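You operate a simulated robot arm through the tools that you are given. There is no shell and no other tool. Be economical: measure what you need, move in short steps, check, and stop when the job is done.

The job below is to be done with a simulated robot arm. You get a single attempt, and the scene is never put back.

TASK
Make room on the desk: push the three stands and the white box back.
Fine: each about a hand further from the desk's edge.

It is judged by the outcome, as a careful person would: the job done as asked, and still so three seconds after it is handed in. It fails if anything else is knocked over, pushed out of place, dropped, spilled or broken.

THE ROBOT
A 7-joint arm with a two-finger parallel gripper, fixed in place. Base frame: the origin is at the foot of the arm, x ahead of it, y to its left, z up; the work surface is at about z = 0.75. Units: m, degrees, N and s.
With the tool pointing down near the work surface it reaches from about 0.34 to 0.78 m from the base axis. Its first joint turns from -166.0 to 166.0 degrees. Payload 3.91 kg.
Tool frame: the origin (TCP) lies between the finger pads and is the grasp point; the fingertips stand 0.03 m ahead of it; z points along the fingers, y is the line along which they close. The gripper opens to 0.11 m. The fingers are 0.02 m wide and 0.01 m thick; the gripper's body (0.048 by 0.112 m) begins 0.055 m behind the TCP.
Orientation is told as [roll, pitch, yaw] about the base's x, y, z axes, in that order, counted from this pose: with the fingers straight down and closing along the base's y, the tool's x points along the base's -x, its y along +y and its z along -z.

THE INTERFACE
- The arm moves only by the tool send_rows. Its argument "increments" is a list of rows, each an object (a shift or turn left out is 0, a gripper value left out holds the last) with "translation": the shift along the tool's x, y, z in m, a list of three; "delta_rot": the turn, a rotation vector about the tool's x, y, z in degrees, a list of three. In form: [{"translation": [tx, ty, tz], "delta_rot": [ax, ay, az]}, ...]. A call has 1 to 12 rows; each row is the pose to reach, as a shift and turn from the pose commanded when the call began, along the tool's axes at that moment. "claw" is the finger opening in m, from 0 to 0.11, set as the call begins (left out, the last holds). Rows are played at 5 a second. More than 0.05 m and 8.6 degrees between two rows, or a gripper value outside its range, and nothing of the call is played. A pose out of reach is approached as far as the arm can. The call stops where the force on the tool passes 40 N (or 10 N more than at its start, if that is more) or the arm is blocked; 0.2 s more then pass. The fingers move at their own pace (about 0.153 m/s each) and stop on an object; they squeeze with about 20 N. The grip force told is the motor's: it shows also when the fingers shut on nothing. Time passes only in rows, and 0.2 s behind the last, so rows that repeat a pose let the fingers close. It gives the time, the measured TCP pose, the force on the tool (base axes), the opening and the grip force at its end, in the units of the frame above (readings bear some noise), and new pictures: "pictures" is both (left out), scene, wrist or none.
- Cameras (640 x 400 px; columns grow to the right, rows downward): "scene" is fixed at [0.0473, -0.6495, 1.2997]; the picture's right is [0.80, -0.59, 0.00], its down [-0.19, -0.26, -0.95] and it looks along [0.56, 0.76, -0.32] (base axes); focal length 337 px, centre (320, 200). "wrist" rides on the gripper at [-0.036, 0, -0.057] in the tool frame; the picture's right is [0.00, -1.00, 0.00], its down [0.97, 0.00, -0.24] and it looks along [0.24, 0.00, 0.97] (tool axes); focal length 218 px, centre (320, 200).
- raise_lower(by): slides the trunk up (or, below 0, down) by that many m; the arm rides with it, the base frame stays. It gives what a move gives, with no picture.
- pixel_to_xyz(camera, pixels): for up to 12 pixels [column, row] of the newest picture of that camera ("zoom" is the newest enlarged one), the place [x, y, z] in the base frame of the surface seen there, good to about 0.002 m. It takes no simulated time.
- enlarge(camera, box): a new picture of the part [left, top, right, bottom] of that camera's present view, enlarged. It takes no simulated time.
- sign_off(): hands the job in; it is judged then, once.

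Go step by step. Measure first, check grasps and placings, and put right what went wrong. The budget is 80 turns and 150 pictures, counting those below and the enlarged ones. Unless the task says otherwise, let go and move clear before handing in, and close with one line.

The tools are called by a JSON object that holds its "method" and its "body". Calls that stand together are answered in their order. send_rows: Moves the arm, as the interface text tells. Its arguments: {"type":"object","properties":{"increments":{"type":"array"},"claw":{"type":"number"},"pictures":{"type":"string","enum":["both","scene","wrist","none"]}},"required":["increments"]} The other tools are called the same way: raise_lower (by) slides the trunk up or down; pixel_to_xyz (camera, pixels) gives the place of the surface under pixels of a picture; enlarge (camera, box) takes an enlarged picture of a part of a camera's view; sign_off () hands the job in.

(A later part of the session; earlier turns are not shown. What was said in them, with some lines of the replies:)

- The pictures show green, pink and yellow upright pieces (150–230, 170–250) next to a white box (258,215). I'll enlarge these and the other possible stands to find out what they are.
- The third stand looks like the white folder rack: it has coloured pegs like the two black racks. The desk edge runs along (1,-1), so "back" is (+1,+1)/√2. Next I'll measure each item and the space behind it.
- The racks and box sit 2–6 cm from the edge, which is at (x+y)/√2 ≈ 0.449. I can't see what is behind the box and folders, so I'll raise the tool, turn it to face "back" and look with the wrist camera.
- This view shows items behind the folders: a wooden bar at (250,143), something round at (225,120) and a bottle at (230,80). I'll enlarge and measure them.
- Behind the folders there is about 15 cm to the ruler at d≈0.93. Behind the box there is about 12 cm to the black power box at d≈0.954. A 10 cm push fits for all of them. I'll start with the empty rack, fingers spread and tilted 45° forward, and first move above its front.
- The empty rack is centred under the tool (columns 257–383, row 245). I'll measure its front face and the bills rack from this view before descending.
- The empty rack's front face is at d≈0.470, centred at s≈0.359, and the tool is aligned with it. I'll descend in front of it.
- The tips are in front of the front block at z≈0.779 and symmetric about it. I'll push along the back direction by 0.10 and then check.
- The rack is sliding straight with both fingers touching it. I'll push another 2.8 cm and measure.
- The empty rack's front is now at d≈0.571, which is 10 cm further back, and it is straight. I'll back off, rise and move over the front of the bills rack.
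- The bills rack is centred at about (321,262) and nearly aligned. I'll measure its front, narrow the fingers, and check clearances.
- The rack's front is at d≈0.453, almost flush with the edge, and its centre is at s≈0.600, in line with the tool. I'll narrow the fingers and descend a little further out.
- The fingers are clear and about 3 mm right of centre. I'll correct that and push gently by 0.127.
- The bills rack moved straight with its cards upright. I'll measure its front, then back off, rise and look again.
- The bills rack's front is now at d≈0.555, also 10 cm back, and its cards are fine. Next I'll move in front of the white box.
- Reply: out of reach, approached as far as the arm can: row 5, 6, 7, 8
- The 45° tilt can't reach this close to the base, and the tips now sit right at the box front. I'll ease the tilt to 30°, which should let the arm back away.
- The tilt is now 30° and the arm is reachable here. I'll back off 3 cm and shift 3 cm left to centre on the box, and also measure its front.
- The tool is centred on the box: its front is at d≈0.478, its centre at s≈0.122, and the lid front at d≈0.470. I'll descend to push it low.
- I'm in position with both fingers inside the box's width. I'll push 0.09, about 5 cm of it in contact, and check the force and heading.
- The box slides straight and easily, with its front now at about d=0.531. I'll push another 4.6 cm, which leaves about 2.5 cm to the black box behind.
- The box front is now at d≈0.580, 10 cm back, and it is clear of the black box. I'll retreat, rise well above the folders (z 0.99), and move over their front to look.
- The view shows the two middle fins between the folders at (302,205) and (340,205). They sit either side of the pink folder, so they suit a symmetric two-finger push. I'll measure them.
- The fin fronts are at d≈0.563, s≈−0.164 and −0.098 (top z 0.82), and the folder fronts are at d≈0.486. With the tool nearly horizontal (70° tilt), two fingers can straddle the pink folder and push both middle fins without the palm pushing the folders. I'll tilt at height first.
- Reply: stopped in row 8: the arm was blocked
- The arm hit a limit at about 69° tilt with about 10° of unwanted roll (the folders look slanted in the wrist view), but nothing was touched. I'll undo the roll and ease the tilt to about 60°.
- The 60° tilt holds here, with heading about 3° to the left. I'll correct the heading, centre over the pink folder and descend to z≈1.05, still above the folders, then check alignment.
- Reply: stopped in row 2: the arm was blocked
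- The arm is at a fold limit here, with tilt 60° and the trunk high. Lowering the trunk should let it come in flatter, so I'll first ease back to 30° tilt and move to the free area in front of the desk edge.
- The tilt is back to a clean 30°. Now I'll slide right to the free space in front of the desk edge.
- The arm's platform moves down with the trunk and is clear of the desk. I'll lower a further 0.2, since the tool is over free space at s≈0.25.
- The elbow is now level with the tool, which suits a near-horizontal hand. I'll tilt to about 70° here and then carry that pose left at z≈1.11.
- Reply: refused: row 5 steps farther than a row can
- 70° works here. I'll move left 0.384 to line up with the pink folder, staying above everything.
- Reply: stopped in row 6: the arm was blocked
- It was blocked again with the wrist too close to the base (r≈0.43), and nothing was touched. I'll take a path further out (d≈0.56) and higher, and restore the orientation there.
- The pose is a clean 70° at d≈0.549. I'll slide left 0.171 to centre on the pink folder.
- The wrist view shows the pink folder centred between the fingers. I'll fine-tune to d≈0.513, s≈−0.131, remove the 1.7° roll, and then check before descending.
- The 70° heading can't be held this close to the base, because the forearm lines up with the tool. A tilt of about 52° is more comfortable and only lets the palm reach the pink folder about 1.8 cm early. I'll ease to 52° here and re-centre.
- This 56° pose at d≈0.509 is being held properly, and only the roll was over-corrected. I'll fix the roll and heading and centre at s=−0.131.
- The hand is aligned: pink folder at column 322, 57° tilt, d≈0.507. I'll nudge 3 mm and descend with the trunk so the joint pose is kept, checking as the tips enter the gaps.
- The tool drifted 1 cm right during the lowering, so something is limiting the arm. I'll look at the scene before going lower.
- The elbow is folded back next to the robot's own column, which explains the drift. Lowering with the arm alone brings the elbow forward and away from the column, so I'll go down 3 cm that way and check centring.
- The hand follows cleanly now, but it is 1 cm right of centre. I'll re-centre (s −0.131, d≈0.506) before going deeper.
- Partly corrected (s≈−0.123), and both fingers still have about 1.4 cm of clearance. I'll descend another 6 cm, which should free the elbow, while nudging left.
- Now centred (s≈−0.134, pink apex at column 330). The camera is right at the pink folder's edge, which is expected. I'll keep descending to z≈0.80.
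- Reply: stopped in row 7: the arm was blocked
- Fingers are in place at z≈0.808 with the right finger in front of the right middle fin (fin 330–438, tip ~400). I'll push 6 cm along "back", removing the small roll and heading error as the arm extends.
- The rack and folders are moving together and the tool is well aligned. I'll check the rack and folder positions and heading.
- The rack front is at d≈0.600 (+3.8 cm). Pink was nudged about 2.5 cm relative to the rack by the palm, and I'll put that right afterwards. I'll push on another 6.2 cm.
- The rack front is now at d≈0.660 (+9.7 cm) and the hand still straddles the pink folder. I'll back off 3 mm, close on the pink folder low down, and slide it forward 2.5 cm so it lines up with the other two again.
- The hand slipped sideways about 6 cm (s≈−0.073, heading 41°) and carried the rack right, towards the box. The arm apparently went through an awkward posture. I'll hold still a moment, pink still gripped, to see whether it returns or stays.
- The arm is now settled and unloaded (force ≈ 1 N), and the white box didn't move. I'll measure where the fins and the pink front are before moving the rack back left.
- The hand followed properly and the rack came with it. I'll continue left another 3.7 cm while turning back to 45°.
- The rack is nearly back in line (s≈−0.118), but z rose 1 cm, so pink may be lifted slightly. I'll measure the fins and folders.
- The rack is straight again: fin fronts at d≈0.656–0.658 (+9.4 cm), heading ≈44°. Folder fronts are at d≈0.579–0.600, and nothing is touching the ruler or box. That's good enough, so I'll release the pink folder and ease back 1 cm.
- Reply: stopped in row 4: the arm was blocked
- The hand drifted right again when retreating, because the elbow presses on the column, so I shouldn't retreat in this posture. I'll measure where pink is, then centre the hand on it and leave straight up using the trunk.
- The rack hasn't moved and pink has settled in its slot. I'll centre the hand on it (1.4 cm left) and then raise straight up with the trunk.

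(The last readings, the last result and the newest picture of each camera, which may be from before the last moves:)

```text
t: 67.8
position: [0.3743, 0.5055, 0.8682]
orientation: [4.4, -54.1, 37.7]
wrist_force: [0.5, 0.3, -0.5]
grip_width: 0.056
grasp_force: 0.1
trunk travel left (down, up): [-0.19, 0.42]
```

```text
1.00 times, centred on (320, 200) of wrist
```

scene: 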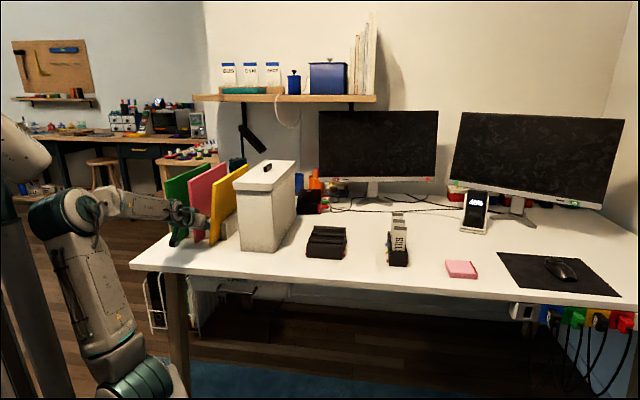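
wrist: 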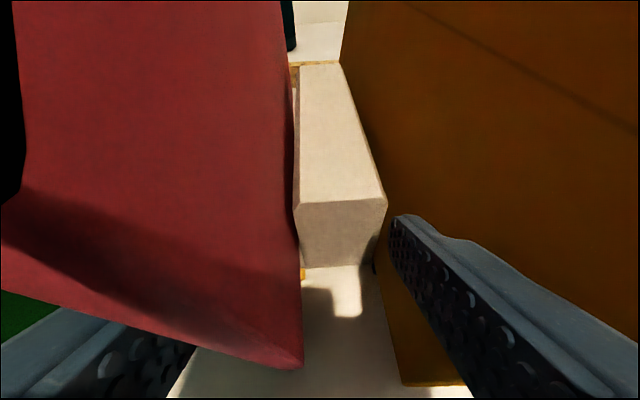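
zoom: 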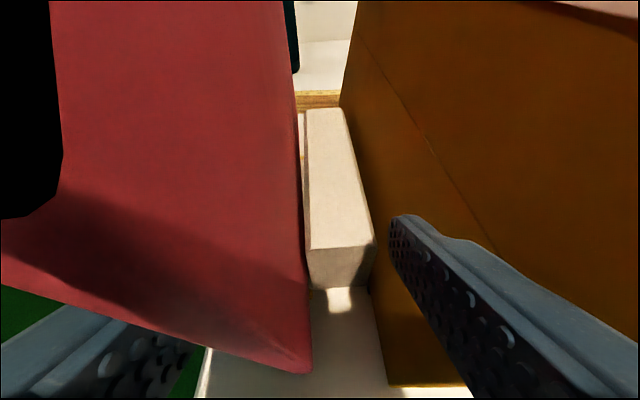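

Raising with the trunk is straight and contact-free. I'll continue up until the fingers are above the folders (z 0.99).

{"method": "raise_lower", "body": {"by": 0.1}}

{"method": "raise_lower", "body": {"by": 0.14}}

{"method": "enlarge", "body": {"camera": "scene", "box": [90, 80, 330, 280]}}

{"method": "enlarge", "body": {"camera": "wrist", "box": [0, 0, 640, 400]}}

```text
t: 69.1
position: [0.3721, 0.5039, 0.9681]
orientation: [4.4, -54.1, 37.7]
wrist_force: [-0.2, 0.8, 0.5]
grip_width: 0.0559
grasp_force: 0.2
trunk travel left (down, up): [-0.29, 0.32]
```

```text
t: 70.8
position: [0.3728, 0.5049, 1.108]
orientation: [4.4, -54.1, 37.6]
wrist_force: [-0.2, 0.3, 0.1]
grip_width: 0.0559
grasp_force: 0.0
trunk travel left (down, up): [-0.43, 0.18]
```

```text
2.00 times, centred on (210, 180) of scene
```

zoom: 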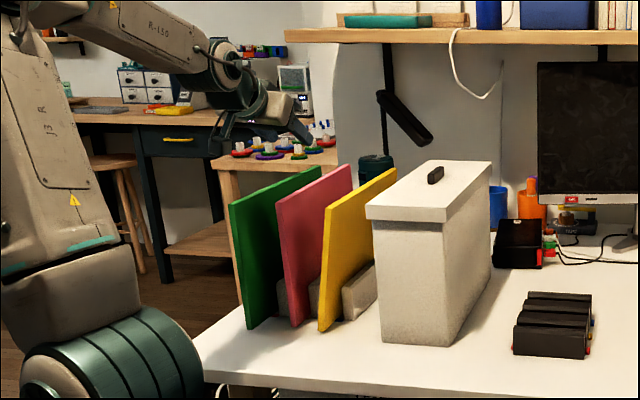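

```text
1.00 times, centred on (320, 200) of wrist
```

zoom: 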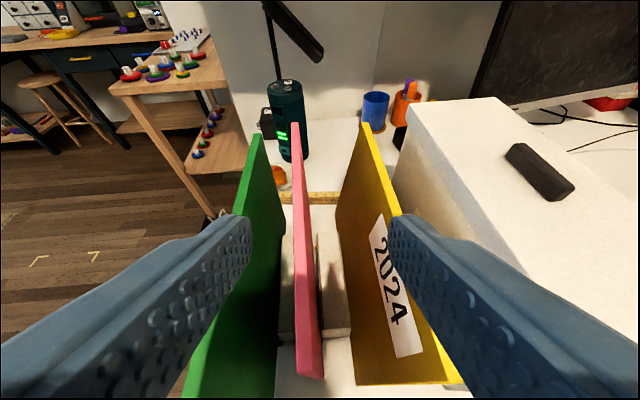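

The hand is clear above the folders and everything is upright. I'll verify the final positions of the rack, folders, ruler and box.

{"method": "pixel_to_xyz", "body": {"camera": "zoom", "pixels": [[294, 335], [337, 325], [335, 312], [310, 375], [450, 380], [215, 365], [297, 130], [365, 132], [258, 142], [320, 195], [320, 205], [290, 178]]}}

{"method": "enlarge", "body": {"camera": "wrist", "box": [200, 90, 460, 260]}}

{"method": "pixel_to_xyz", "body": {"camera": "scene", "pixels": [[233, 251], [262, 252], [210, 244], [200, 243], [184, 243], [309, 255], [339, 257], [391, 264], [407, 265], [228, 273], [323, 281], [265, 235]]}}

```text
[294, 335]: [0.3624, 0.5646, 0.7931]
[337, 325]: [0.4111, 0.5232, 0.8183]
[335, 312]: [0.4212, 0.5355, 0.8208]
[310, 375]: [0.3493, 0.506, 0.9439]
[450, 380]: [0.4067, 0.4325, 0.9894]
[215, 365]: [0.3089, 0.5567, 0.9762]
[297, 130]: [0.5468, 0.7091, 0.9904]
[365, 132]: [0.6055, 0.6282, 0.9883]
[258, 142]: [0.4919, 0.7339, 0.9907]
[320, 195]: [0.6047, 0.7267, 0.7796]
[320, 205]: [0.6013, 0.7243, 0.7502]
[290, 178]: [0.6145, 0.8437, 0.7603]
```

```text
2.35 times, centred on (330, 175) of wrist
```

zoom: 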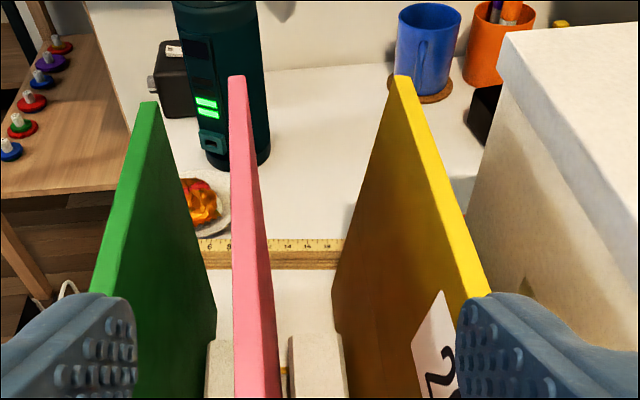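

```text
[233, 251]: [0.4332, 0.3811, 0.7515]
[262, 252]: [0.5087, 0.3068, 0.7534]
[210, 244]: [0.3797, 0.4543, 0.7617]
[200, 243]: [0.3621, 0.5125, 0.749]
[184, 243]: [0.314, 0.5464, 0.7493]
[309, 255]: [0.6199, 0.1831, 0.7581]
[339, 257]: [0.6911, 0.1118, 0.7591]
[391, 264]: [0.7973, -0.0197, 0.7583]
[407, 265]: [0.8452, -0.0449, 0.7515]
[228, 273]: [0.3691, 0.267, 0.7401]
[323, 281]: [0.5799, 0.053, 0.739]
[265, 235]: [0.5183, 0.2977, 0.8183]
```

Final positions: the folder rack front is at d≈0.658 (+9.5 cm), the box at 0.577 (+10 cm), and the two black racks at 0.571 and 0.555 (+10 cm each). The ruler is still at ≈0.937, untouched. I'll lift the hand a little further and hand in.

{"method": "raise_lower", "body": {"by": 0.1}}

{"method": "sign_off", "body": {}}

```text
t: 72.1
position: [0.3736, 0.5051, 1.2091]
orientation: [4.5, -54.1, 37.6]
wrist_force: [0.5, 0.1, 0.0]
grip_width: 0.056
grasp_force: 0.0
trunk travel left (down, up): [-0.53, 0.08]
```

```text
The job is handed in.
```

I pushed the folder rack, both black racks and the white box back 9.5–10 cm from the desk's edge, with nothing knocked over; the folder rack also ended up about 1 cm right of where it was, and the pink folder sits about 2 cm further back in it.
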